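You operate a simulated robot arm through the tools that you are given. There is no shell and no other tool. Be economical: measure what you need, move in short steps, check, and stop when the job is done.

You run a simulated two-armed robot. Do the job below in one go: nothing can be reset, and whatever is moved stays where it is left.

TASK
Swap the blue-ended supply for the yellow-ended one and crank about 20 m from it.
Fine: blue to the purple peg, yellow on the green peg; zero the counter before you crank, other hand clear of the spindle; brake off, and on again.

The check looks at the end state, three seconds after you hand in, the way a careful person would. Anything else that was tipped, shoved, dropped, spilled or broken makes it a failure.

THE ROBOT
Two 7-joint arms with two-finger grippers on one trunk, hanging from a carriage that runs on a gantry, over the field with the corners [2.029, 0.147], [-0.471, 0.147], [-0.471, -1.033], [2.029, -1.033] (x, y) and turns from -279 to 408 degrees about z. Base frame: it is fixed where the carriage stands at the start and does not move with it; the origin is on the floor, on the carriage's upright axis, x ahead of it, y to its left, z up. Units: m, degrees, N and s.
The left shoulder is at the start at [0, 0.236, 1.49], the right one opposite. With the tool pointing down near the work surface each hand reaches from about 0.1 to 0.68 m from the robot's upright axis, wherever it stands, measured 20 degrees to its own side. Places, roughly: brake lever [0.8, -0.2, 0.9]; cap [1.25, 0.5, 0.75]; collar screw [1.2, -0.2, 0.9]; counter button [1, -0.2, 1.1]; green peg [0.5, 0.2, 0.8]; guide screw [0.4, -0.1, 0.8]; holder lever [-0.4, -0.2, 0.9]; length knob [-0.3, -0.2, 0.8]; mains switch [-0.8, -0.2, 0.8]; metre counter [1, -0.2, 1]; purple peg [1.3, 0.2, 0.8]; tension meter [1.25, 0, 1]; traverse collar [1.2, -0.2, 0.8]; winder speed knob [0, -0.1, 0.8]; winder start button [-0.6, -0.2, 0.8]; winder stop button [-0.6, -0.2, 0.8]. Payload 3.43 kg a hand.
The tool frame of a hand sits at the grasp point between the pads (the TCP): z along the fingers, y along the line on which they close. The tips reach 0.03 m beyond it. Largest opening 0.104 m; the body of the gripper starts 0.057 m behind the TCP.
Orientation is that of the tool frame in the base frame, as a unit quaternion [x, y, z, w]. With the fingers straight down and closing along the base's y, the tool's x points along the base's -x, its y along +y and its z along -z.

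THE INTERFACE
- The arms move only by the tool step_arm. It takes "left_commands", "right_commands" or both (then of equal length, played together; a hand with none holds still); each is a list of rows, each an object of numbers (a shift or turn left out is 0, a gripper value left out holds the last): "x", "y", "z": the shift along the base's x, y, z in cm; "wx", "wy", "wz": the turn, a rotation vector about the base's x, y, z in degrees; "grip": the gripper command, from -1 (fully open) to 1 (shut), values between in proportion. In form: [{"x": .., "y": .., "z": .., "wx": .., "wy": .., "wz": .., "grip": ..}, ...]. A call has 1 to 20 rows; each row shifts and turns the commanded pose from where the row before left it. Rows are played at 5 a second. More than 0.05 m and 8.6 degrees between two rows, or a gripper value outside its range, and nothing of the call is played. A pose out of reach is approached as far as the arm can. The call stops where the force on the tool passes 90 N (or 10 N more than at its start, if that is more) or the arm is blocked; 0.2 s more then pass. Each finger travels about 0.045 m/s and halts on what it meets, pressing with about 32 N; the grip force reading is that of the motor and also rises with nothing between the fingers. The clock runs only during rows and for 0.2 s after the last one: add rows that do not move to give the fingers time. The reply holds the time, the measured pose of the TCP, the force on the tool along the base axes, the opening and the grip force, in the units named above and with some noise, with the torque about the TCP (base axes, N m) and any sound that the robot's microphone picked up.
- Cameras (640 x 400 px; columns grow to the right, rows downward): "scene" is now at [0.2478, -0.0289, 1.6029]; the picture's right is [-0.53, -0.85, 0.00], its down [-0.79, 0.50, -0.36] and it looks along [0.31, -0.19, -0.93] (base axes); focal length 214 px, centre (320, 200). "left" rides on the left gripper at [0.067, -0.018, -0.09] in its tool frame; the picture's right is [0.25, 0.97, 0.00], its down [-0.73, 0.19, -0.66] and it looks along [-0.64, 0.17, 0.75] (tool axes); focal length 218 px, centre (320, 200). "right" rides on the right gripper at [0.067, 0.018, -0.09] in its tool frame; the picture's right is [-0.25, 0.97, 0.00], its down [-0.73, -0.19, -0.66] and it looks along [-0.64, -0.17, 0.75] (tool axes); focal length 218 px, centre (320, 200).
- snapshot(camera): a new picture of that camera. No time passes.
- raise_lower(by): slides the trunk up (or, below 0, down) by that many m; the arms and the scene camera ride with it, the base frame stays. It gives what a move gives, with no picture.
- base_move(legs): drives the robot by 1 to 6 legs, each [ahead, left, turn to the left] in m, m and degrees, along the robot's own axes; the way and the turn of a leg run together, so that a leg with both is an arc; at most 1.5 m and 180 degrees a leg. The arms and the cameras ride along, it lands a little off, and it stops where it bumps. It keeps to its track: a leg is cut to what the track allows. It gives what a move gives.
- pan_tilt(pan, tilt): turns the head with the scene camera to pan (to the left, within 86 degrees either way) and tilt (down, from -29 to 69), counted from straight ahead of the robot. It gives what a move gives.
- pixel_to_xyz(camera, pixels): for up to 12 pixels [column, row] of the newest picture of that camera ("zoom" is the newest enlarged one), the place [x, y, z] in the base frame of the surface seen there, good to about 0.002 m. No time passes.
- zoom(camera, box): a new picture of the part [left, top, right, bottom] of that camera's present view, enlarged. No time passes.
- finish_job(): hands the job in; it is judged then, once.

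Go step by step. Measure first, check grasps and placings, and put right what went wrong. The budget is 80 turns and 62 pictures, counting those below and the enlarged ones. Unless the task says otherwise, let go and move clear before handing in.

The tools are called after "Call:" as a command line: name --argument value ..., lists and objects as JSON in quotes. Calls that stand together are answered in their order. step_arm: Moves the arms, as the interface text tells. Its arguments: {"type":"object","properties":{"left_commands":{"type":"array","items":{"type":"object","properties":{"x":{"type":"number"},"y":{"type":"number"},"z":{"type":"number"},"wx":{"type":"number"},"wy":{"type":"number"},"wz":{"type":"number"},"grip":{"type":"number"}}}},"right_commands":{"type":"array","items":{"type":"object","properties":{"x":{"type":"number"},"y":{"type":"number"},"z":{"type":"number"},"wx":{"type":"number"},"wy":{"type":"number"},"wz":{"type":"number"},"grip":{"type":"number"}}}}},"required":[]} The other tools are called the same way: raise_lower (by) slides the trunk up or down; base_move (legs) drives the base; pan_tilt (pan, tilt) turns the head that bears the scene camera; snapshot (camera) takes a picture; pixel_to_xyz (camera, pixels) gives the place of the surface under pixels of a picture; zoom (camera, box) takes an enlarged picture of a part of a camera's view; finish_job () hands the job in.

At the start:

```text
time: 0.0
left_ee_pos: [0.6576, 0.0994, 1.3498]
left_tool_rot: [0.0, 1.0, 0.0, 0.0]
left_wrist_force: [0.2, -0.5, 0.2]
left_ft_torque: [-0.01, 0.01, 0.02]
left_opening: 0.1038
left_gripper_force: 0.2
right_ee_pos: [0.4601, -0.3008, 0.9994]
right_tool_rot: [0.001, 1.0, 0.0, 0.0]
right_wrist_force: [-0.5, 0.3, 0.2]
right_ft_torque: [-0.02, 0.04, 0.0]
right_opening: 0.1041
right_gripper_force: 0.0
trunk travel left (down, up): [-0.4, 0.24]
robot x, y, heading: [-0.0004, 0.0012, 0.3]
head pan, tilt: [-32.3, 68.8]
```

scene: 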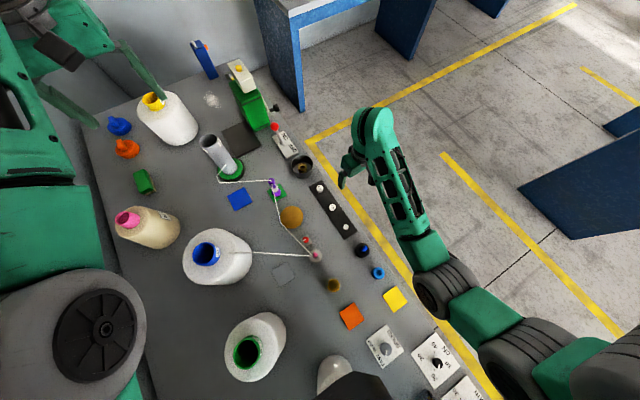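
right: 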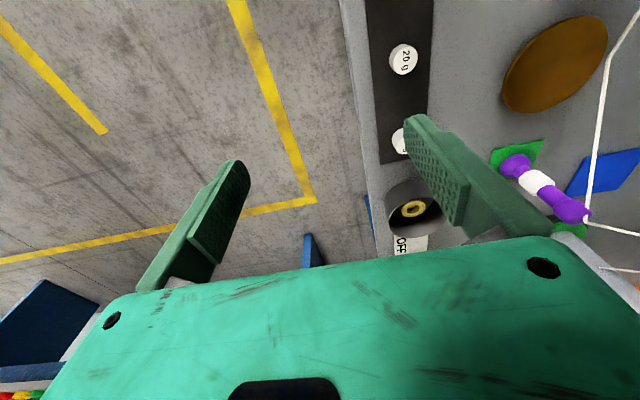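
left: 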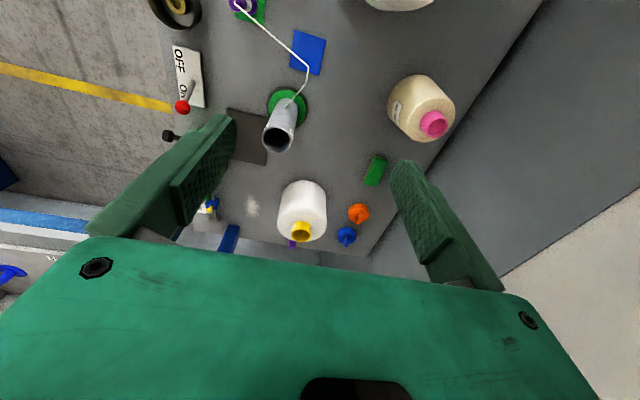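

The overview shows cones with yellow (153,100), pink, blue (207,253) and green ends, with thread running from the blue one through guides. I'll enlarge the picture to understand the machine.

Call:
zoom --camera "scene" --box '[80, 40, 340, 200]'

Call:
zoom --camera "scene" --box '[100, 170, 420, 370]'

Call:
pixel_to_xyz --camera "scene" --pixels '[[153, 100], [127, 219], [207, 253], [247, 350], [208, 142], [275, 187], [316, 255], [275, 127], [302, 165], [240, 72], [202, 48], [145, 180]]'

```text
2.46 times, centred on (210, 120) of scene
```

zoom: 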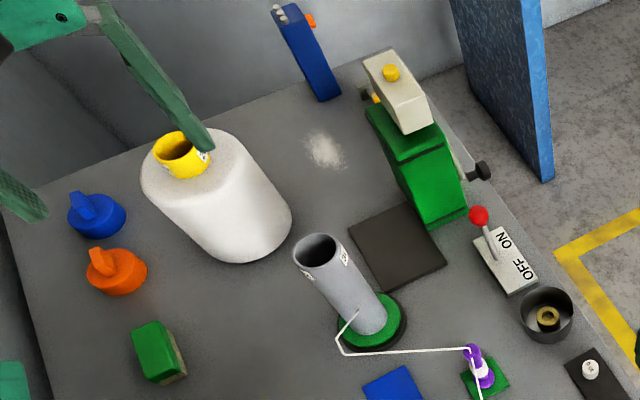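

```text
2.00 times, centred on (260, 270) of scene
```

zoom: 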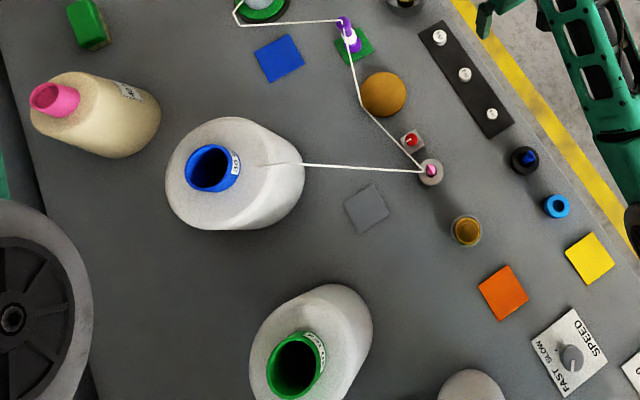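

```text
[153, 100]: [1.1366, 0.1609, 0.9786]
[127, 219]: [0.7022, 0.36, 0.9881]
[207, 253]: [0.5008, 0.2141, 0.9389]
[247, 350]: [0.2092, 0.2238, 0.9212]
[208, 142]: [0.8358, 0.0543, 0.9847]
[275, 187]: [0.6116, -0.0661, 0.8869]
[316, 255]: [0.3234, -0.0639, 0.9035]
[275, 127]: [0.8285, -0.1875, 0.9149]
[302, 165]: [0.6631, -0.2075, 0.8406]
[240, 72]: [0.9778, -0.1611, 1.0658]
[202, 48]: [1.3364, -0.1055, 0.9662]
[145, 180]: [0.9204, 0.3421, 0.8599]
```

The machine's crank isn't obvious yet. I'll raise the right hand to a safe height, move the carriage to the near side of the bench and face it for a better view.

Call:
step_arm --right_commands '[{"z": 5}, {"z": 5}, {"z": 5}, {"z": 5}, {"z": 5}, {"z": 5}, {"z": 5}]'

Call:
base_move --legs '[[0, -0.75, 0], [0.85, 0, 0], [0, 0, 90]]'

Call:
pan_tilt --pan 0 --tilt 45

Call:
snapshot --camera "scene"

```text
time: 1.6
left_ee_pos: [0.6565, 0.0989, 1.3484]
left_tool_rot: [0.0, 1.0, 0.0, 0.001]
left_wrist_force: [0.1, 1.0, -0.8]
left_ft_torque: [-0.02, -0.01, -0.01]
left_opening: 0.104
left_gripper_force: 0.1
right_ee_pos: [0.5307, -0.3106, 1.2693]
right_tool_rot: [0.0, 1.0, 0.0, 0.001]
right_wrist_force: [-1.3, 0.1, -0.1]
right_ft_torque: [0.01, -0.03, 0.0]
right_opening: 0.1037
right_gripper_force: 0.0
right hand out of reach, approached as far as the arm can: row 4, 5, 6, 7
trunk travel left (down, up): [-0.4, 0.24]
robot x, y, heading: [-0.0015, -0.0017, -0.1]
head pan, tilt: [-32.3, 68.8]
```

```text
time: 13.6
left_ee_pos: [0.7447, -0.0952, 1.3492]
left_tool_rot: [-0.707, 0.707, 0.0, 0.0]
left_wrist_force: [-0.1, 0.3, 0.2]
left_ft_torque: [0.03, -0.01, 0.01]
left_opening: 0.1043
left_gripper_force: 0.0
right_ee_pos: [1.1554, -0.222, 1.2703]
right_tool_rot: [0.707, -0.707, -0.001, -0.001]
right_wrist_force: [1.0, -0.3, 0.0]
right_ft_torque: [0.01, 0.01, 0.02]
right_opening: 0.1042
right_gripper_force: 0.2
trunk travel left (down, up): [-0.4, 0.24]
robot x, y, heading: [0.8454, -0.7544, 90.0]
head pan, tilt: [-32.3, 68.8]
```

```text
time: 14.6
left_ee_pos: [0.7459, -0.096, 1.3489]
left_tool_rot: [-0.706, 0.708, 0.0, 0.0]
left_wrist_force: [0.1, 0.1, 0.2]
left_ft_torque: [-0.01, 0.0, 0.0]
left_opening: 0.104
left_gripper_force: 0.1
right_ee_pos: [1.1558, -0.2219, 1.27]
right_tool_rot: [0.707, -0.707, -0.002, -0.001]
right_wrist_force: [0.6, 0.7, -0.4]
right_ft_torque: [-0.01, -0.03, -0.02]
right_opening: 0.1042
right_gripper_force: 0.0
trunk travel left (down, up): [-0.4, 0.24]
robot x, y, heading: [0.8407, -0.7536, 89.9]
head pan, tilt: [0.0, 45.0]
```

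```text
56 pictures are left
```

scene: 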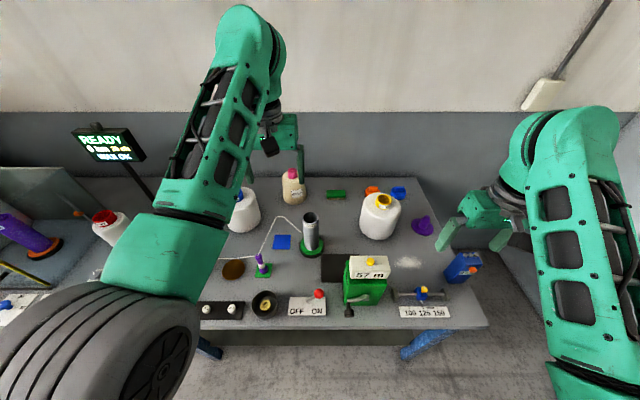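

Call:
zoom --camera "scene" --box '[200, 170, 520, 370]'

Call:
zoom --camera "scene" --box '[320, 230, 480, 330]'

Call:
zoom --camera "scene" --box '[20, 100, 180, 200]'

```text
2.00 times, centred on (360, 270) of scene
```

zoom: 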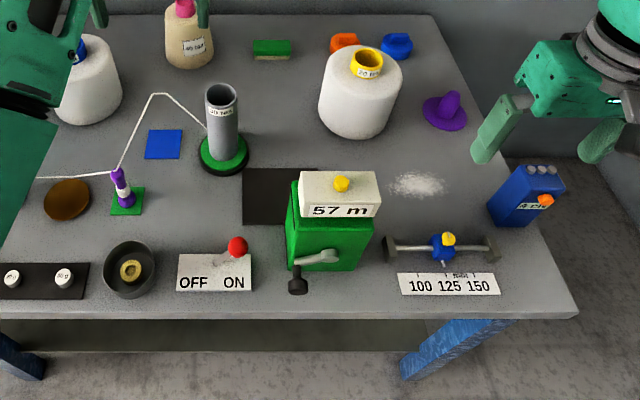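

```text
4.00 times, centred on (400, 280) of scene
```

zoom: 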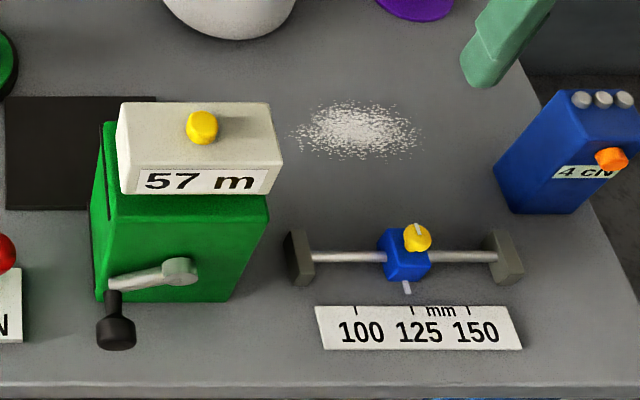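

```text
4.00 times, centred on (100, 150) of scene
```

zoom: 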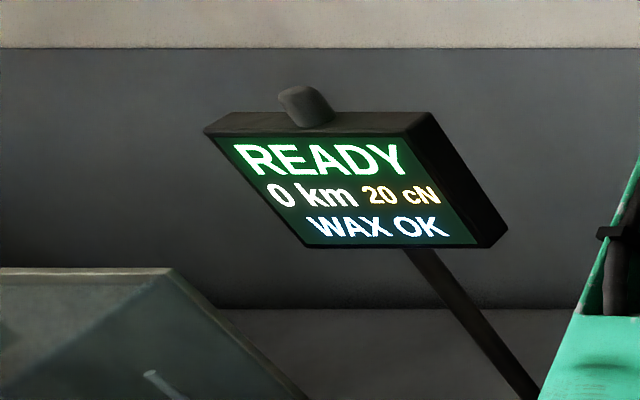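

The counter reads 57 m, the crank (zoom 115,335) is on the front of the green box, and the brake lever stands at ON. Now I'll measure the key points.

Call:
pixel_to_xyz --camera "scene" --pixels '[[375, 200], [392, 200], [383, 196], [384, 203], [361, 215], [399, 215], [380, 238], [425, 219], [423, 234], [349, 312], [366, 297], [318, 294]]'

Call:
pixel_to_xyz --camera "scene" --pixels '[[371, 261], [352, 298], [424, 242], [310, 240], [310, 217], [262, 258], [300, 308], [365, 265], [343, 300], [349, 318], [421, 289], [350, 270]]'

```text
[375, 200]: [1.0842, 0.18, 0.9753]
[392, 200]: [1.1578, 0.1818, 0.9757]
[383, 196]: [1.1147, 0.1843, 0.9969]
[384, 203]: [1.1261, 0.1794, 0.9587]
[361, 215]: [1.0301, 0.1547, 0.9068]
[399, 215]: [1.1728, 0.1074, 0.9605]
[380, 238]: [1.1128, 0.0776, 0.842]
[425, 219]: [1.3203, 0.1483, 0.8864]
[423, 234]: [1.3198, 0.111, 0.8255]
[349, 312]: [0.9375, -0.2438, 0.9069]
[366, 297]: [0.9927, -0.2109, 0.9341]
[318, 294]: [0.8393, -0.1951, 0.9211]
```

```text
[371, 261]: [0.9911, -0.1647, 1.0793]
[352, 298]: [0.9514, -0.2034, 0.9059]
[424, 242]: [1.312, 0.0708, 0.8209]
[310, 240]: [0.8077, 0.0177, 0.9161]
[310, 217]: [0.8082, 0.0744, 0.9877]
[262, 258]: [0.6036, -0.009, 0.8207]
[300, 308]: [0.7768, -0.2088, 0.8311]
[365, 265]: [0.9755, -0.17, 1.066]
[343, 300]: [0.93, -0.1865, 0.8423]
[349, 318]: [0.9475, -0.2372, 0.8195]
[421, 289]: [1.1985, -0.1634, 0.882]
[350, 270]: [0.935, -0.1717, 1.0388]
```

The yellow cone stands at about (1.12, 0.17) with its tube top near 0.99, and the purple peg is empty at about (1.31, 0.13). I'll raise the trunk a little and drive so the right hand hangs over the yellow cone.

Call:
raise_lower --by 0.1

Call:
base_move --legs '[[0.38, 0, 0]]'

Call:
snapshot --camera "right"

Call:
snapshot --camera "left"

```text
time: 15.9
left_ee_pos: [0.7455, -0.0956, 1.448]
left_tool_rot: [0.707, -0.707, 0.0, 0.0]
left_wrist_force: [0.1, -0.5, 0.0]
left_ft_torque: [0.02, 0.0, 0.0]
left_opening: 0.1042
left_gripper_force: 0.2
right_ee_pos: [1.1564, -0.2209, 1.3706]
right_tool_rot: [-0.707, 0.707, 0.001, 0.0]
right_wrist_force: [-0.4, 0.3, 0.3]
right_ft_torque: [0.02, -0.02, 0.0]
right_opening: 0.1039
right_gripper_force: 0.1
trunk travel left (down, up): [-0.5, 0.14]
robot x, y, heading: [0.8459, -0.7547, 90.1]
head pan, tilt: [0.0, 45.0]
```

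```text
time: 18.3
left_ee_pos: [0.742, 0.2854, 1.4491]
left_tool_rot: [0.709, -0.705, 0.0, 0.0]
left_wrist_force: [0.4, 0.1, 0.2]
left_ft_torque: [-0.02, 0.0, 0.02]
left_opening: 0.104
left_gripper_force: 0.1
right_ee_pos: [1.1533, 0.161, 1.3719]
right_tool_rot: [0.709, -0.705, -0.002, -0.002]
right_wrist_force: [0.2, 0.0, -0.6]
right_ft_torque: [0.0, 0.0, -0.03]
right_opening: 0.1041
right_gripper_force: 0.0
trunk travel left (down, up): [-0.5, 0.14]
robot x, y, heading: [0.8443, -0.3757, 90.2]
head pan, tilt: [0.0, 45.0]
```

```text
52 pictures are left
```

right: 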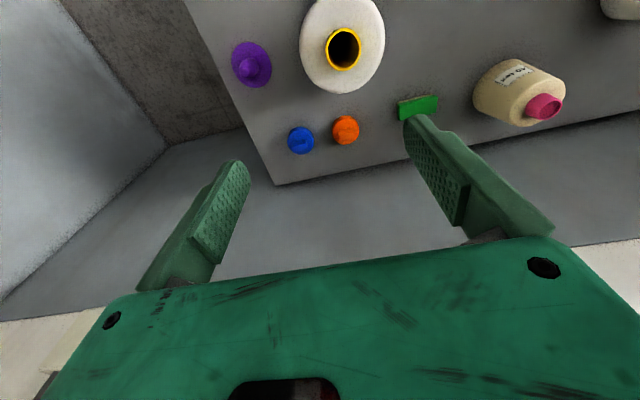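

```text
51 pictures are left
```

left: 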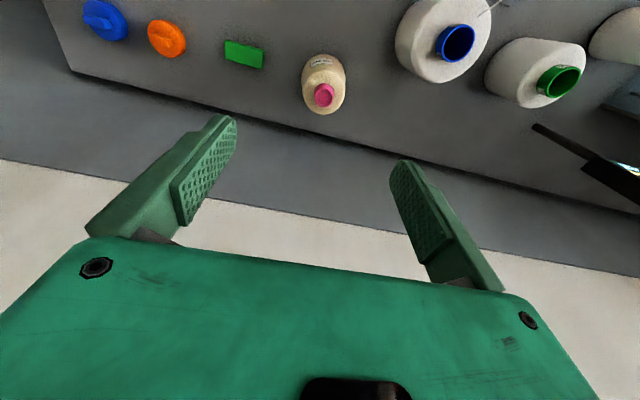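

The right camera sees the yellow tube mouth (343,48) and purple peg (250,68); I'll measure their rims, and the blue tube in the left picture (457,42).

Call:
pixel_to_xyz --camera "right" --pixels '[[327, 48], [360, 48], [343, 28], [341, 70], [304, 45], [384, 45], [340, 93], [251, 67], [250, 77], [235, 62], [270, 62], [250, 43]]'

Call:
pixel_to_xyz --camera "left" --pixels '[[437, 46], [474, 42], [458, 25], [453, 60], [397, 40], [491, 30], [425, 80]]'

Call:
zoom --camera "right" --box '[210, 0, 410, 125]'

```text
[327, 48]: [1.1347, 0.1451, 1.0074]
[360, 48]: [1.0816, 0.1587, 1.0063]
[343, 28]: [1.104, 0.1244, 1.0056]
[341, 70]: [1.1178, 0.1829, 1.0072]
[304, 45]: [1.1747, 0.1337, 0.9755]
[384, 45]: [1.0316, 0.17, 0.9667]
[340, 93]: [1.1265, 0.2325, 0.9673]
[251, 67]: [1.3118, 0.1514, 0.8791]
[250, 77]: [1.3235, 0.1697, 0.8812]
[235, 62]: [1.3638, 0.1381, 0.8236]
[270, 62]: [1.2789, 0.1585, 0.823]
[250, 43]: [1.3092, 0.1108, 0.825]
```

```text
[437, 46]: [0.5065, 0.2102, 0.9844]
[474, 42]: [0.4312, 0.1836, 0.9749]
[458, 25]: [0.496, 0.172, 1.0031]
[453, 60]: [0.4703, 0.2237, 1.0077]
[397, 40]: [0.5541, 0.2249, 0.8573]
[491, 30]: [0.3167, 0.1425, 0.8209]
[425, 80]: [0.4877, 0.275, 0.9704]
```

```text
3.20 times, centred on (310, 62) of right
```

zoom: 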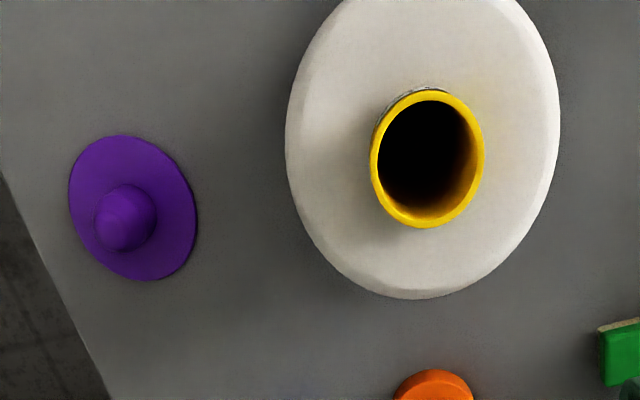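

Yellow tube centre is about (1.109, 0.153), top 1.007, body top 0.97. I'll move the right hand over it and go down to just above it, then check.

Call:
step_arm --right_commands '[{"x": -4.4, "y": -0.8}, {"z": -5}, {"z": -5}, {"z": -5}, {"z": -5}, {"z": -5}, {"z": -2.5}, {}]'

Call:
snapshot --camera "right"

```text
time: 20.1
left_ee_pos: [0.7425, 0.2834, 1.4482]
left_tool_rot: [0.709, -0.705, 0.0, 0.0]
left_wrist_force: [0.6, 0.4, 0.2]
left_ft_torque: [0.04, 0.03, 0.02]
left_opening: 0.1039
left_gripper_force: 0.1
right_ee_pos: [1.1086, 0.1647, 1.0945]
right_tool_rot: [0.709, -0.705, -0.002, -0.001]
right_wrist_force: [0.3, 0.3, 0.5]
right_ft_torque: [0.05, 0.02, -0.06]
right_opening: 0.1038
right_gripper_force: 0.0
right hand out of reach, approached as far as the arm can: row 1
trunk travel left (down, up): [-0.5, 0.14]
robot x, y, heading: [0.8426, -0.3738, 90.6]
head pan, tilt: [0.0, 45.0]
```

```text
49 pictures are left
```

right: 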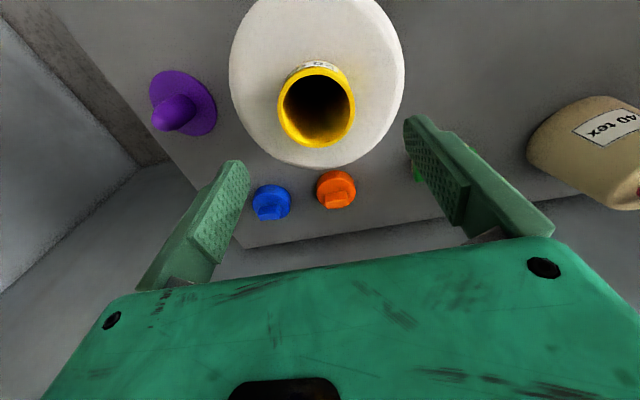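

Call:
pixel_to_xyz --camera "right" --pixels '[[281, 104], [351, 106], [317, 70], [317, 142], [235, 60], [400, 60], [310, 160], [174, 106], [160, 122], [182, 72], [215, 110], [151, 90]]'

```text
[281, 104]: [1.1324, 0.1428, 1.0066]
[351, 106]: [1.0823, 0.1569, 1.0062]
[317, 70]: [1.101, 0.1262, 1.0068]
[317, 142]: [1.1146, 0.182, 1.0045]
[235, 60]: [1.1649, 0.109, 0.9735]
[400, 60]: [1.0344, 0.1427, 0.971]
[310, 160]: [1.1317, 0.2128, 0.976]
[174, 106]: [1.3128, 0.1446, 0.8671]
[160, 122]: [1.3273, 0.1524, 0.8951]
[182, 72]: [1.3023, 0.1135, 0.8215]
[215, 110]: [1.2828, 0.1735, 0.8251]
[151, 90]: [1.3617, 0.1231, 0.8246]
```

Yellow tube centre measures (1.108, 0.154). Shift 1 cm, descend to z≈1.008 and close.

Call:
step_arm --right_commands '[{"y": -1.0}, {"z": -4}, {"z": -3}, {"z": -1.6}, {}, {"grip": 1}, {}, {}, {}, {}, {}]'

Call:
snapshot --camera "right"

```text
time: 22.5
left_ee_pos: [0.7422, 0.287, 1.4504]
left_tool_rot: [0.709, -0.705, -0.001, 0.0]
left_wrist_force: [-0.3, 0.3, -0.1]
left_ft_torque: [-0.01, 0.01, 0.01]
left_opening: 0.1038
left_gripper_force: 0.1
right_ee_pos: [1.1104, 0.1548, 1.0076]
right_tool_rot: [0.709, -0.705, -0.001, -0.002]
right_wrist_force: [0.8, 8.9, 6.8]
right_ft_torque: [0.7, -0.1, 0.02]
right_opening: 0.0607
right_gripper_force: 31.9
trunk travel left (down, up): [-0.5, 0.14]
robot x, y, heading: [0.8449, -0.3742, 90.4]
head pan, tilt: [0.0, 45.0]
```

```text
48 pictures are left
```

right: 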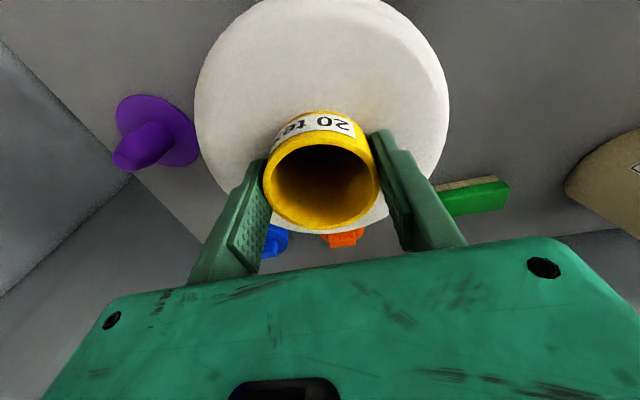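

The gripper holds the yellow tube (opening 0.061, 32 N). Lift straight up.

Call:
step_arm --right_commands '[{"z": 2}, {"z": 3}, {"z": 4}, {"z": 5}, {"z": 5}, {"z": 5}, {"z": 3}, {}]'

Call:
snapshot --camera "right"

```text
time: 24.3
left_ee_pos: [0.7412, 0.2836, 1.449]
left_tool_rot: [0.709, -0.705, -0.001, 0.001]
left_wrist_force: [0.3, 0.3, 0.4]
left_ft_torque: [-0.02, -0.03, 0.01]
left_opening: 0.1037
left_gripper_force: 0.0
right_ee_pos: [1.1085, 0.1529, 1.2761]
right_tool_rot: [0.709, -0.705, -0.001, 0.0]
right_wrist_force: [-0.1, 0.2, -11.5]
right_ft_torque: [-0.04, 0.0, 0.02]
right_opening: 0.0605
right_gripper_force: 31.7
trunk travel left (down, up): [-0.5, 0.14]
robot x, y, heading: [0.8461, -0.3751, 90.4]
head pan, tilt: [0.0, 45.0]
```

```text
47 pictures are left
```

right: 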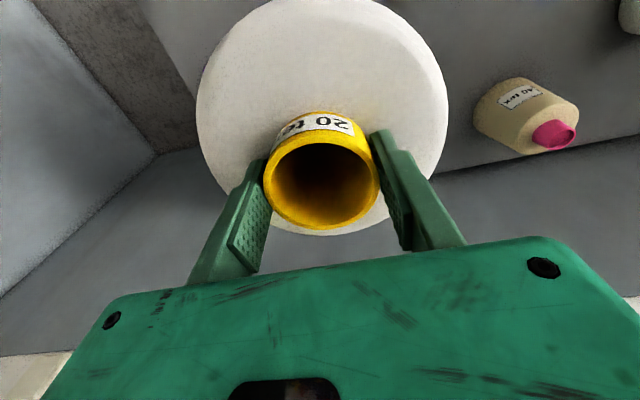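

The yellow cone hangs freely (11.5 N). Now I'll drive left so the left hand comes over the blue cone, which is at about (0.483, 0.198).

Call:
base_move --legs '[[0, 0.21, 0]]'

Call:
snapshot --camera "left"

```text
time: 26.0
left_ee_pos: [0.529, 0.2832, 1.4485]
left_tool_rot: [0.71, -0.705, 0.0, 0.0]
left_wrist_force: [0.2, 0.0, 0.5]
left_ft_torque: [-0.02, 0.0, -0.02]
left_opening: 0.104
left_gripper_force: 0.0
right_ee_pos: [0.896, 0.1512, 1.2773]
right_tool_rot: [0.709, -0.705, -0.001, -0.001]
right_wrist_force: [-0.4, 1.2, -11.4]
right_ft_torque: [-0.06, 0.0, 0.01]
right_opening: 0.0604
right_gripper_force: 31.7
trunk travel left (down, up): [-0.5, 0.14]
robot x, y, heading: [0.6289, -0.3741, 90.3]
head pan, tilt: [0.0, 45.0]
```

```text
46 pictures are left
```

left: 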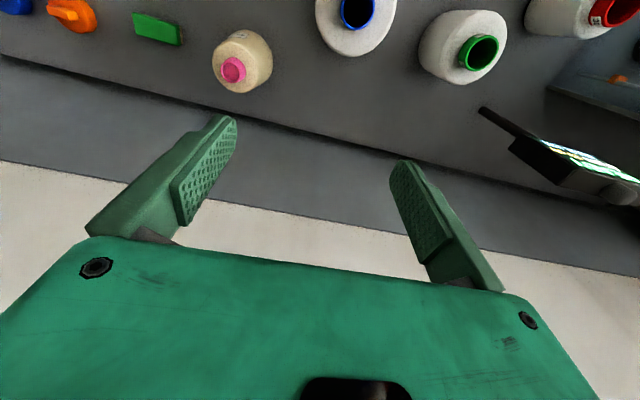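

Now move the left hand to above the blue cone: x −4.5, y −8.5 cm and down to about 1.12.

Call:
step_arm --left_commands '[{"x": -2.3, "y": -4.2}, {"x": -2.3, "y": -4.3}, {"z": -5}, {"z": -5}, {"z": -5}, {"z": -5}, {"z": -5}, {"z": -5}, {"z": -3}, {}]'

Call:
snapshot --camera "left"

```text
time: 28.2
left_ee_pos: [0.4928, 0.2274, 1.1004]
left_tool_rot: [0.709, -0.705, 0.0, 0.0]
left_wrist_force: [-0.2, -0.2, 0.4]
left_ft_torque: [0.01, 0.01, -0.01]
left_opening: 0.1041
left_gripper_force: 0.1
left hand out of reach, approached as far as the arm can: row 2
right_ee_pos: [0.8959, 0.151, 1.2759]
right_tool_rot: [0.708, -0.706, 0.0, -0.001]
right_wrist_force: [0.4, -0.3, -11.2]
right_ft_torque: [-0.06, -0.05, 0.01]
right_opening: 0.0606
right_gripper_force: 32.1
trunk travel left (down, up): [-0.5, 0.14]
robot x, y, heading: [0.6327, -0.3736, 90.3]
head pan, tilt: [0.0, 45.0]
```

```text
45 pictures are left
```

left: 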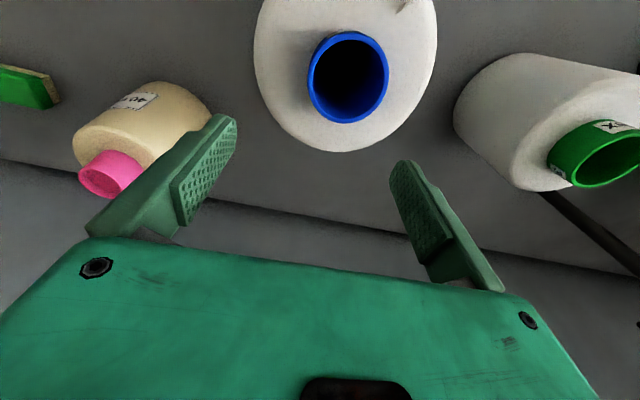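

Call:
pixel_to_xyz --camera "left" --pixels '[[311, 77], [386, 77], [348, 36], [347, 119], [260, 60], [430, 60], [340, 145], [370, 10]]'

Call:
zoom --camera "left" --box '[250, 0, 450, 160]'

```text
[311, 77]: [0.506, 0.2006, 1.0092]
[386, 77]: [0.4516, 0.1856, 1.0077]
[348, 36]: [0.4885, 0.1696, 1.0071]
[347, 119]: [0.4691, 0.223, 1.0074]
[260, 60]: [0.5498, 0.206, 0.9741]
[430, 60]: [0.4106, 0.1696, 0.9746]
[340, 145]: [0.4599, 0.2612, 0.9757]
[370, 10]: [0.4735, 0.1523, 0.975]
```

```text
2.50 times, centred on (350, 80) of left
```

zoom: 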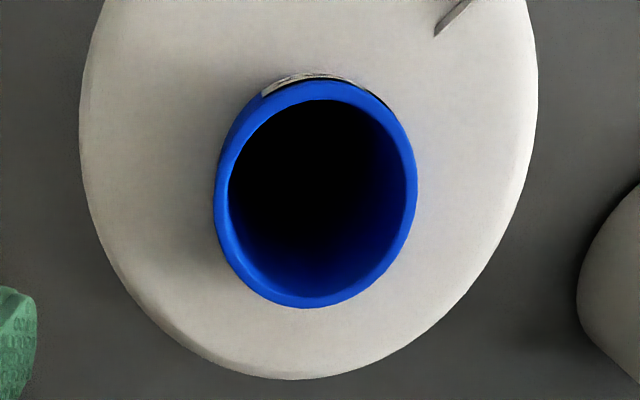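

Blue tube centre is (0.479, 0.196), top 1.008. Move over it, descend and grip.

Call:
step_arm --left_commands '[{"x": -1.4, "y": -3.1}, {"z": -4}, {"z": -3}, {"z": -2.2}, {}, {"grip": 1}, {}, {}, {}, {}, {}]'

Call:
snapshot --camera "left"

```text
time: 30.6
left_ee_pos: [0.4787, 0.1978, 1.0076]
left_tool_rot: [0.709, -0.705, 0.001, 0.001]
left_wrist_force: [1.8, 2.9, -4.0]
left_ft_torque: [0.88, -0.52, 0.1]
left_opening: 0.061
left_gripper_force: 32.6
right_ee_pos: [0.8973, 0.1521, 1.2771]
right_tool_rot: [0.708, -0.706, 0.0, 0.0]
right_wrist_force: [0.1, 0.1, -11.7]
right_ft_torque: [-0.05, 0.0, -0.02]
right_opening: 0.0605
right_gripper_force: 31.8
trunk travel left (down, up): [-0.5, 0.14]
robot x, y, heading: [0.6291, -0.3733, 90.3]
head pan, tilt: [0.0, 45.0]
```

```text
43 pictures are left
```

left: 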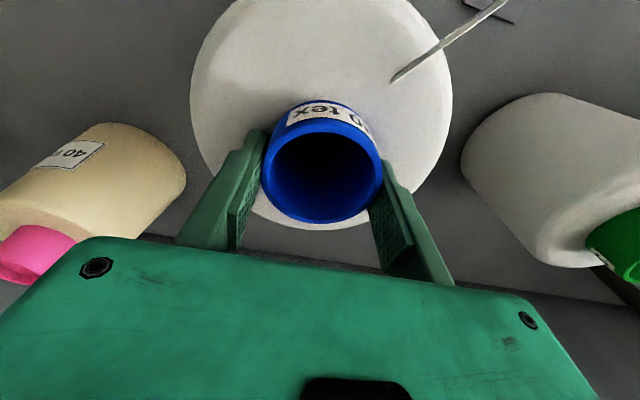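

Blue is gripped (0.061). Lift it straight up, slowly first.

Call:
step_arm --left_commands '[{"z": 1}, {"z": 2}, {"z": 3}, {"z": 4}, {"z": 5}, {"z": 5}, {"z": 5}, {"z": 2}, {}]'

Call:
snapshot --camera "scene"

```text
time: 32.6
left_ee_pos: [0.4794, 0.1968, 1.2766]
left_tool_rot: [0.71, -0.705, 0.001, 0.001]
left_wrist_force: [0.1, -1.6, -11.7]
left_ft_torque: [0.08, -0.01, -0.01]
left_opening: 0.0609
left_gripper_force: 32.1
right_ee_pos: [0.8966, 0.1507, 1.2758]
right_tool_rot: [0.709, -0.705, 0.0, 0.0]
right_wrist_force: [0.0, -0.1, -11.7]
right_ft_torque: [-0.05, -0.02, 0.01]
right_opening: 0.0604
right_gripper_force: 32.6
trunk travel left (down, up): [-0.5, 0.14]
robot x, y, heading: [0.6336, -0.3732, 90.4]
head pan, tilt: [0.0, 45.0]
```

```text
42 pictures are left
```

scene: 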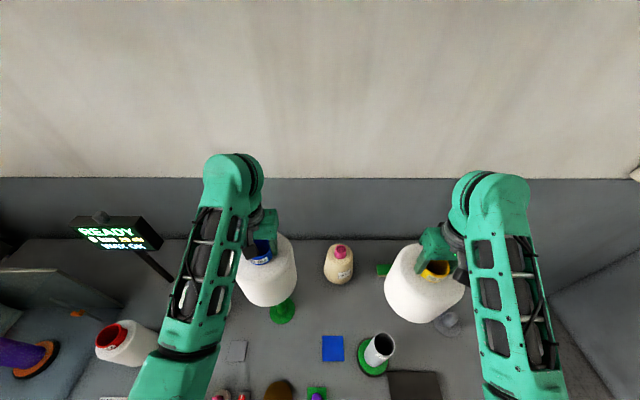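

Both cones are up, and the green peg is free at (283,308). Measure it and the screen on the left that might get in the way.

Call:
zoom --camera "scene" --box '[40, 200, 320, 375]'

Call:
pixel_to_xyz --camera "scene" --pixels '[[283, 299], [284, 308], [272, 312], [294, 312], [282, 321], [162, 240], [110, 228], [100, 212], [175, 283], [125, 340], [400, 350], [451, 320]]'

```text
2.29 times, centred on (180, 288) of scene
```

zoom: 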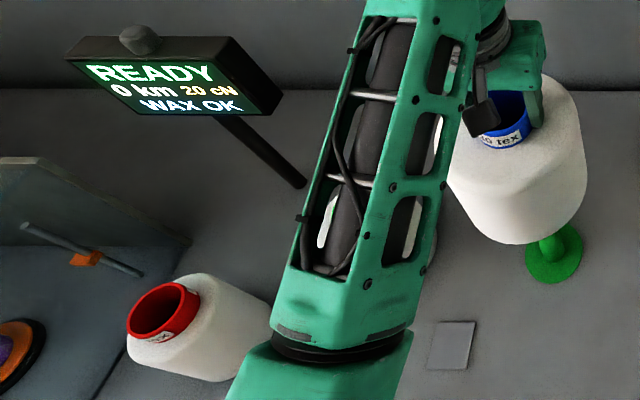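

```text
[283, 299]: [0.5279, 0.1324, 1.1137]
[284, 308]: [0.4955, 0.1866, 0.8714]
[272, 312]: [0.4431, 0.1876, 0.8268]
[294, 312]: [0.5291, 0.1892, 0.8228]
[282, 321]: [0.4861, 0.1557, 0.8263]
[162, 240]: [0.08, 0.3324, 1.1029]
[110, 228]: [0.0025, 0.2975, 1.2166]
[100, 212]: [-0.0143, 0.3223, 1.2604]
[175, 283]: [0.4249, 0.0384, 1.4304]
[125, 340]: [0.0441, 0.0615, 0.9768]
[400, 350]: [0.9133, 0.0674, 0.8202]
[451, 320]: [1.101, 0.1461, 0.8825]
```

The screen stands around (0.03, 0.31, 1.1–1.26), so I'll pull the left hand back 10 cm first, then drive left 0.30 m.

Call:
step_arm --left_commands '[{"y": -4}, {"y": -4}, {"y": -4}, {}]' --right_commands '[{"x": -3}, {"x": -4}, {"x": -3}, {}]'

Call:
base_move --legs '[[0, 0.3, 0]]'

Call:
snapshot --camera "scene"

Call:
snapshot --camera "right"

```text
time: 33.6
left_ee_pos: [0.4815, 0.0867, 1.2677]
left_tool_rot: [0.709, -0.705, -0.001, -0.001]
left_wrist_force: [-0.4, 0.0, -11.0]
left_ft_torque: [0.03, -0.01, 0.01]
left_opening: 0.0611
left_gripper_force: 32.0
left hand out of reach, approached as far as the arm can: row 3
right_ee_pos: [0.7958, 0.151, 1.2765]
right_tool_rot: [0.708, -0.706, -0.001, -0.001]
right_wrist_force: [-0.3, 0.0, -11.8]
right_ft_torque: [-0.06, 0.0, 0.04]
right_opening: 0.0604
right_gripper_force: 32.2
trunk travel left (down, up): [-0.5, 0.14]
robot x, y, heading: [0.6321, -0.3736, 90.1]
head pan, tilt: [0.0, 45.0]
```

```text
time: 35.6
left_ee_pos: [0.1865, 0.0847, 1.2671]
left_tool_rot: [0.71, -0.705, 0.0, -0.001]
left_wrist_force: [0.5, -0.5, -11.7]
left_ft_torque: [0.02, 0.03, 0.01]
left_opening: 0.061
left_gripper_force: 32.8
right_ee_pos: [0.5029, 0.1499, 1.2751]
right_tool_rot: [0.709, -0.705, 0.0, 0.0]
right_wrist_force: [0.0, -0.2, -11.4]
right_ft_torque: [-0.06, 0.03, 0.02]
right_opening: 0.0603
right_gripper_force: 31.8
trunk travel left (down, up): [-0.5, 0.14]
robot x, y, heading: [0.3408, -0.3779, 90.2]
head pan, tilt: [0.0, 45.0]
```

```text
40 pictures are left
```

scene: 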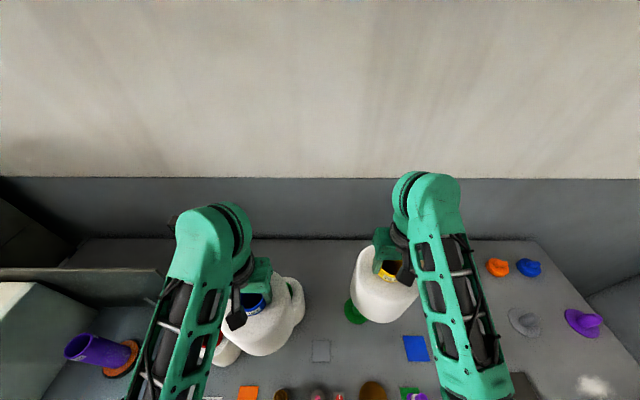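

```text
39 pictures are left
```

right: 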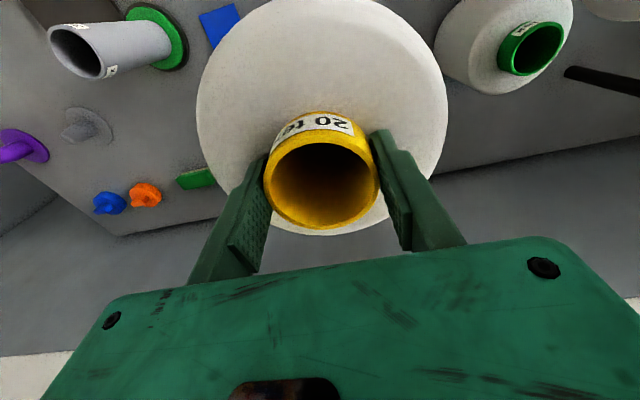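

Green peg centre is about (0.481, 0.197). Position the yellow cone over it and lower to just above the peg tip.

Call:
step_arm --right_commands '[{"x": -2.2, "y": 4.7}, {}, {"z": -5}, {"z": -5}, {"z": -5}, {"z": -2}, {}]'

Call:
snapshot --camera "scene"

```text
refused: row 1 steps farther than a row can; nothing moved
```

```text
38 pictures are left
```

scene: 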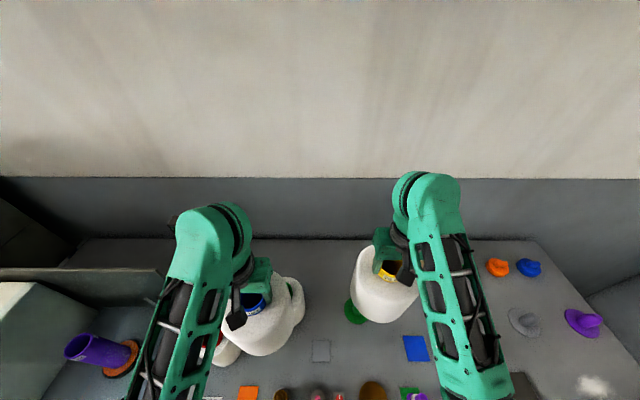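

The first row was over 5 cm; splitting it.

Call:
step_arm --right_commands '[{"x": -1.1, "y": 2.4}, {"x": -1.1, "y": 2.3}, {}, {"z": -5}, {"z": -5}, {"z": -5}, {"z": -2}, {}]'

Call:
zoom --camera "scene" --box '[240, 220, 480, 370]'

```text
time: 37.4
left_ee_pos: [0.1876, 0.0845, 1.2666]
left_tool_rot: [0.71, -0.704, -0.001, 0.0]
left_wrist_force: [0.0, 0.8, -11.6]
left_ft_torque: [0.01, 0.01, -0.03]
left_opening: 0.0608
left_gripper_force: 32.0
right_ee_pos: [0.4807, 0.1972, 1.1054]
right_tool_rot: [0.709, -0.705, 0.0, -0.001]
right_wrist_force: [1.1, -0.4, -11.5]
right_ft_torque: [-0.05, -0.02, 0.01]
right_opening: 0.0604
right_gripper_force: 31.7
trunk travel left (down, up): [-0.5, 0.14]
robot x, y, heading: [0.3398, -0.3731, 90.7]
head pan, tilt: [0.0, 45.0]
```

```text
2.67 times, centred on (360, 295) of scene
```

zoom: 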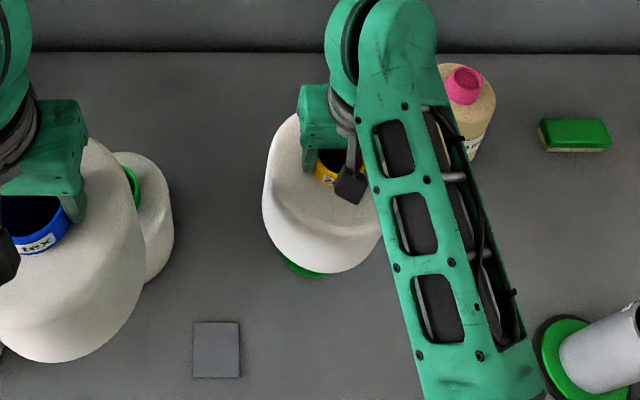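

Pose is (0.481, 0.197, 1.105); lowering slowly to the seated height of about 1.01 and watching the force.

Call:
step_arm --right_commands '[{"z": -1.5}, {"z": -1.5}, {"z": -1.5}, {"z": -1.5}, {"z": -1.5}, {"z": -1}, {"z": -0.6}, {"z": -0.5}, {}]'

```text
time: 39.4
left_ee_pos: [0.1881, 0.0847, 1.2671]
left_tool_rot: [0.71, -0.705, -0.001, 0.0]
left_wrist_force: [0.3, 0.1, -11.8]
left_ft_torque: [0.01, 0.0, 0.02]
left_opening: 0.0608
left_gripper_force: 32.2
right_ee_pos: [0.48, 0.1971, 1.0087]
right_tool_rot: [0.709, -0.705, 0.0, -0.001]
right_wrist_force: [0.2, 0.1, -9.4]
right_ft_torque: [-0.26, 0.07, 0.02]
right_opening: 0.0601
right_gripper_force: 31.9
trunk travel left (down, up): [-0.5, 0.14]
robot x, y, heading: [0.3358, -0.3765, 90.6]
head pan, tilt: [0.0, 45.0]
```

Nearly seated (force starting to fall). Lower a touch more and release.

Call:
step_arm --right_commands '[{"z": -0.2}, {"z": -0.1}, {}, {"grip": -1}, {}, {}, {}, {}]'

Call:
snapshot --camera "right"

```text
time: 41.2
left_ee_pos: [0.1885, 0.086, 1.2678]
left_tool_rot: [0.71, -0.704, -0.001, -0.002]
left_wrist_force: [-0.2, -0.3, -10.6]
left_ft_torque: [0.02, -0.01, 0.0]
left_opening: 0.0609
left_gripper_force: 32.1
right_ee_pos: [0.482, 0.2007, 1.0117]
right_tool_rot: [0.709, -0.705, -0.003, -0.003]
right_wrist_force: [5.6, -16.4, 48.5]
right_ft_torque: [-1.09, 0.25, 0.0]
right_opening: 0.0893
right_gripper_force: 0.1
trunk travel left (down, up): [-0.5, 0.14]
robot x, y, heading: [0.3411, -0.3743, 90.5]
head pan, tilt: [0.0, 45.0]
```

```text
36 pictures are left
```

right: 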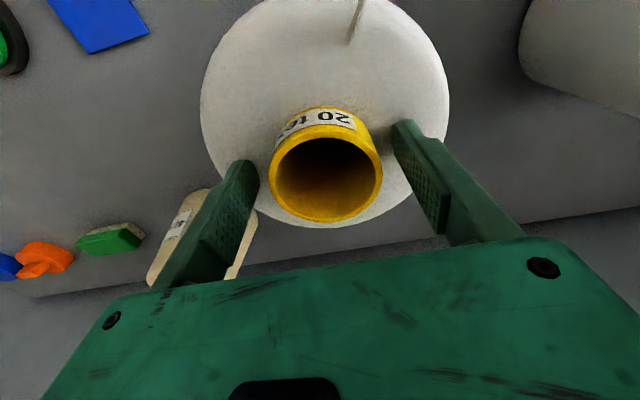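

The force reads +48 N: the fingertips press on the cone's shoulder. I'll raise gently and look.

Call:
step_arm --right_commands '[{"z": 0.5}, {"z": 0.5}, {"z": 1}, {}]'

Call:
snapshot --camera "right"

Call:
zoom --camera "scene" --box '[240, 220, 480, 370]'

```text
time: 42.2
left_ee_pos: [0.188, 0.0866, 1.268]
left_tool_rot: [0.71, -0.705, -0.001, -0.001]
left_wrist_force: [-0.1, -0.1, -11.2]
left_ft_torque: [0.01, 0.0, 0.0]
left_opening: 0.0608
left_gripper_force: 32.1
right_ee_pos: [0.4806, 0.1968, 1.0258]
right_tool_rot: [0.71, -0.704, 0.0, 0.0]
right_wrist_force: [0.0, -0.9, 0.1]
right_ft_torque: [-0.01, 0.01, 0.01]
right_opening: 0.104
right_gripper_force: 0.0
trunk travel left (down, up): [-0.5, 0.14]
robot x, y, heading: [0.3369, -0.3771, 90.2]
head pan, tilt: [0.0, 45.0]
```

```text
35 pictures are left
```

right: 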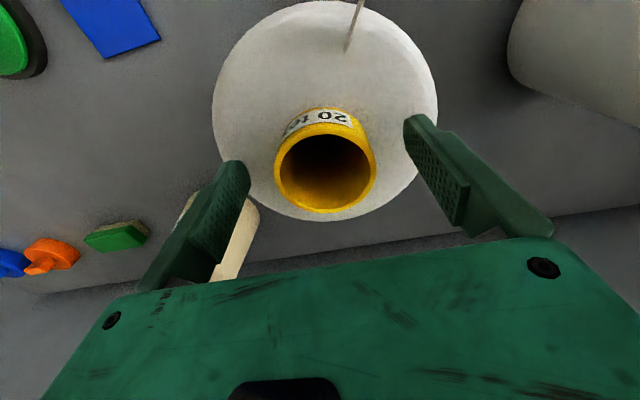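

```text
2.67 times, centred on (360, 295) of scene
```

zoom: 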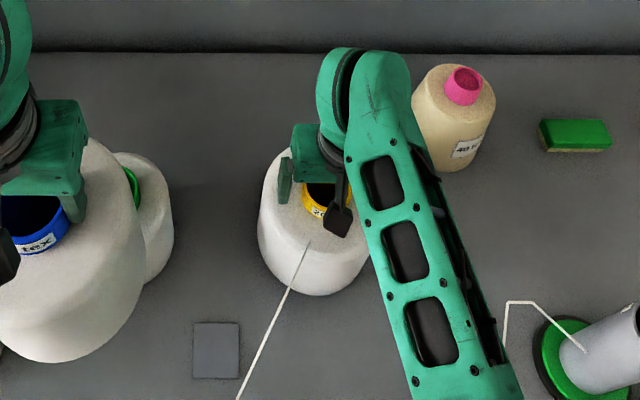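

The yellow cone sits upright and the thread now runs from it. Raise and draw in the right hand, then drive right part of the way and look.

Call:
step_arm --right_commands '[{"z": 4}, {"z": 5}, {"z": 5}, {"z": 5}, {"z": 5}, {"y": -5}, {"y": -5}, {"y": -5}, {}]'

Call:
pixel_to_xyz --camera "right" --pixels '[[276, 163], [375, 163], [326, 125], [326, 212]]'

Call:
base_move --legs '[[0, -0.75, 0]]'

Call:
pan_tilt --pan -25 --tilt 45

Call:
snapshot --camera "scene"

```text
time: 44.2
left_ee_pos: [0.1871, 0.0861, 1.2666]
left_tool_rot: [0.71, -0.705, -0.001, 0.0]
left_wrist_force: [-0.4, -0.7, -11.1]
left_ft_torque: [0.02, 0.02, 0.01]
left_opening: 0.0605
left_gripper_force: 32.2
right_ee_pos: [0.4794, 0.0556, 1.2475]
right_tool_rot: [0.709, -0.705, -0.001, -0.001]
right_wrist_force: [-0.2, 0.0, -0.5]
right_ft_torque: [-0.02, -0.01, -0.03]
right_opening: 0.1041
right_gripper_force: 0.0
right hand out of reach, approached as far as the arm can: row 8
trunk travel left (down, up): [-0.5, 0.14]
robot x, y, heading: [0.3393, -0.3711, 90.6]
head pan, tilt: [0.0, 45.0]
```

```text
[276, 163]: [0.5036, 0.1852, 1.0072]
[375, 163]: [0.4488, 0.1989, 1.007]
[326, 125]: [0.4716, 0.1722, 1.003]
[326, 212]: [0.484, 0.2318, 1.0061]
```

```text
time: 48.2
left_ee_pos: [0.9356, 0.0888, 1.267]
left_tool_rot: [0.708, -0.706, 0.0, -0.001]
left_wrist_force: [-0.4, -0.4, -11.2]
left_ft_torque: [0.03, -0.03, -0.02]
left_opening: 0.0605
left_gripper_force: 32.0
right_ee_pos: [1.2294, 0.0581, 1.2483]
right_tool_rot: [0.708, -0.706, -0.001, -0.002]
right_wrist_force: [-0.4, 0.9, -1.2]
right_ft_torque: [-0.01, -0.01, -0.02]
right_opening: 0.1039
right_gripper_force: 0.0
trunk travel left (down, up): [-0.5, 0.14]
robot x, y, heading: [1.0843, -0.3728, 90.5]
head pan, tilt: [0.0, 45.0]
```

```text
time: 49.1
left_ee_pos: [0.9376, 0.0897, 1.2674]
left_tool_rot: [0.708, -0.706, -0.001, -0.001]
left_wrist_force: [-0.4, -0.6, -10.9]
left_ft_torque: [0.04, 0.02, 0.03]
left_opening: 0.0606
left_gripper_force: 31.3
right_ee_pos: [1.2283, 0.0584, 1.2487]
right_tool_rot: [0.707, -0.707, -0.002, -0.002]
right_wrist_force: [0.2, 0.7, -0.1]
right_ft_torque: [-0.01, 0.02, 0.0]
right_opening: 0.1039
right_gripper_force: 0.1
trunk travel left (down, up): [-0.5, 0.14]
robot x, y, heading: [1.0834, -0.3776, 90.1]
head pan, tilt: [-25.0, 45.0]
```

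```text
33 pictures are left
```

scene: 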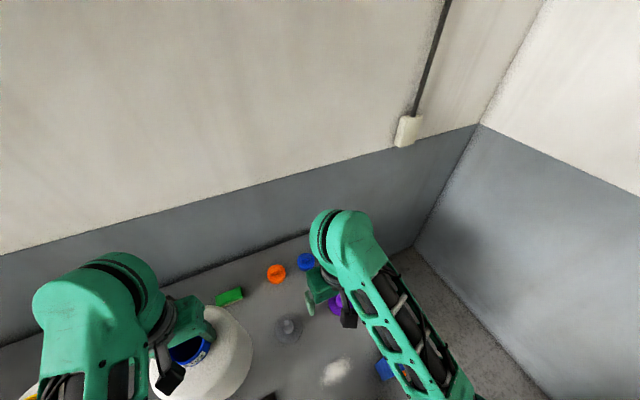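

Yellow's rim is level at 1.006, so it is seated. Check the right wall's distance and the purple peg from the right hand camera.

Call:
pixel_to_xyz --camera "scene" --pixels '[[540, 300], [480, 200], [400, 120]]'

Call:
snapshot --camera "right"

```text
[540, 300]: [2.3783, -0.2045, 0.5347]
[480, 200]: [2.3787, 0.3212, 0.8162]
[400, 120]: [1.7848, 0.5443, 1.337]
```

```text
32 pictures are left
```

right: 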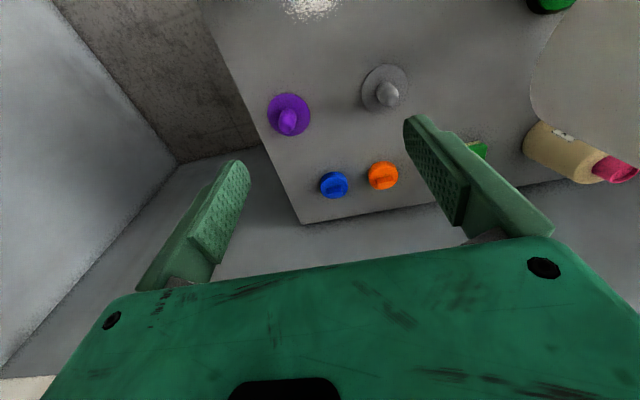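

Call:
zoom --camera "right" --box '[240, 50, 440, 175]'

Call:
pixel_to_xyz --camera "right" --pixels '[[268, 112], [310, 115], [290, 93], [288, 135], [286, 127], [288, 113], [281, 122], [294, 122]]'

Call:
base_move --legs '[[0, -0.37, 0]]'

```text
3.20 times, centred on (340, 112) of right
```

zoom: 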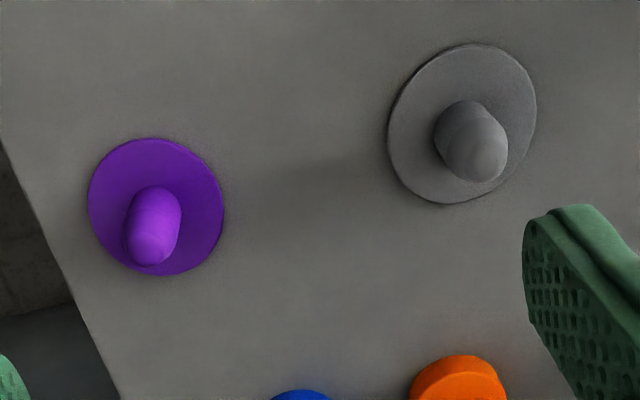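

```text
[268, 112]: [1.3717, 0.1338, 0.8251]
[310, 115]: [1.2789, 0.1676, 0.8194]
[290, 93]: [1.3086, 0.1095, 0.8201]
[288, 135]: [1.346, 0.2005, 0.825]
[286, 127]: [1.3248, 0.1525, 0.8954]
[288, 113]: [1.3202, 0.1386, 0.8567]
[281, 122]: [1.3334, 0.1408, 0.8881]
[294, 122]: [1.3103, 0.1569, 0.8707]
```

```text
time: 51.5
left_ee_pos: [1.3079, 0.0904, 1.2664]
left_tool_rot: [0.708, -0.706, 0.0, -0.001]
left_wrist_force: [1.2, -0.8, -12.0]
left_ft_torque: [0.02, 0.03, 0.02]
left_opening: 0.0606
left_gripper_force: 32.0
right_ee_pos: [1.5996, 0.0592, 1.2489]
right_tool_rot: [0.708, -0.706, -0.001, -0.001]
right_wrist_force: [-0.3, 0.6, -0.1]
right_ft_torque: [0.01, -0.03, 0.0]
right_opening: 0.1041
right_gripper_force: 0.0
trunk travel left (down, up): [-0.5, 0.14]
robot x, y, heading: [1.4561, -0.3734, 90.1]
head pan, tilt: [-25.0, 45.0]
```

Purple peg centre is (1.323, 0.151). Shift the left hand over it and lower to about 1.10.

Call:
step_arm --left_commands '[{"x": 0.8, "y": 3}, {"x": 0.7, "y": 3.1}, {}, {"z": -5}, {"z": -5}, {"z": -5}, {"z": -1}, {}]'

Call:
pan_tilt --pan 15 --tilt 55

Call:
snapshot --camera "scene"

```text
time: 53.3
left_ee_pos: [1.322, 0.1527, 1.1045]
left_tool_rot: [0.708, -0.706, 0.0, -0.002]
left_wrist_force: [-0.2, -0.3, -11.7]
left_ft_torque: [0.01, -0.01, 0.0]
left_opening: 0.0607
left_gripper_force: 32.1
right_ee_pos: [1.5981, 0.0599, 1.2481]
right_tool_rot: [0.708, -0.706, -0.002, -0.002]
right_wrist_force: [0.2, -0.1, 0.2]
right_ft_torque: [-0.01, -0.02, 0.0]
right_opening: 0.1038
right_gripper_force: 0.1
trunk travel left (down, up): [-0.5, 0.14]
robot x, y, heading: [1.4555, -0.3707, 90.3]
head pan, tilt: [-25.0, 45.0]
```

```text
time: 54.4
left_ee_pos: [1.3225, 0.1528, 1.1057]
left_tool_rot: [0.709, -0.705, -0.001, -0.002]
left_wrist_force: [0.1, -0.1, -11.8]
left_ft_torque: [0.04, -0.01, 0.0]
left_opening: 0.0607
left_gripper_force: 31.6
right_ee_pos: [1.5995, 0.0598, 1.248]
right_tool_rot: [0.708, -0.706, -0.001, -0.003]
right_wrist_force: [-0.4, -0.4, 0.4]
right_ft_torque: [-0.06, -0.02, 0.0]
right_opening: 0.1041
right_gripper_force: 0.0
trunk travel left (down, up): [-0.5, 0.14]
robot x, y, heading: [1.4551, -0.37, 90.3]
head pan, tilt: [15.0, 55.0]
```

```text
30 pictures are left
```

scene: 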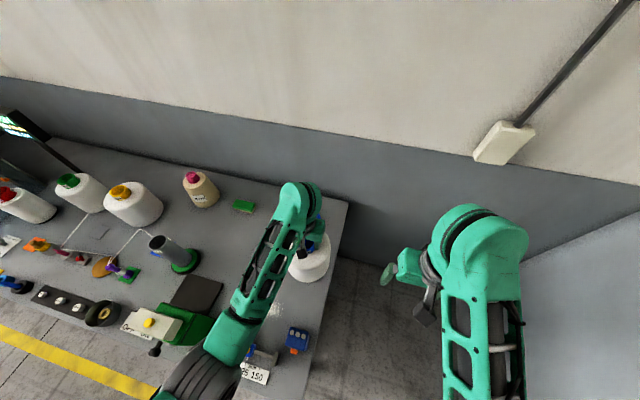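

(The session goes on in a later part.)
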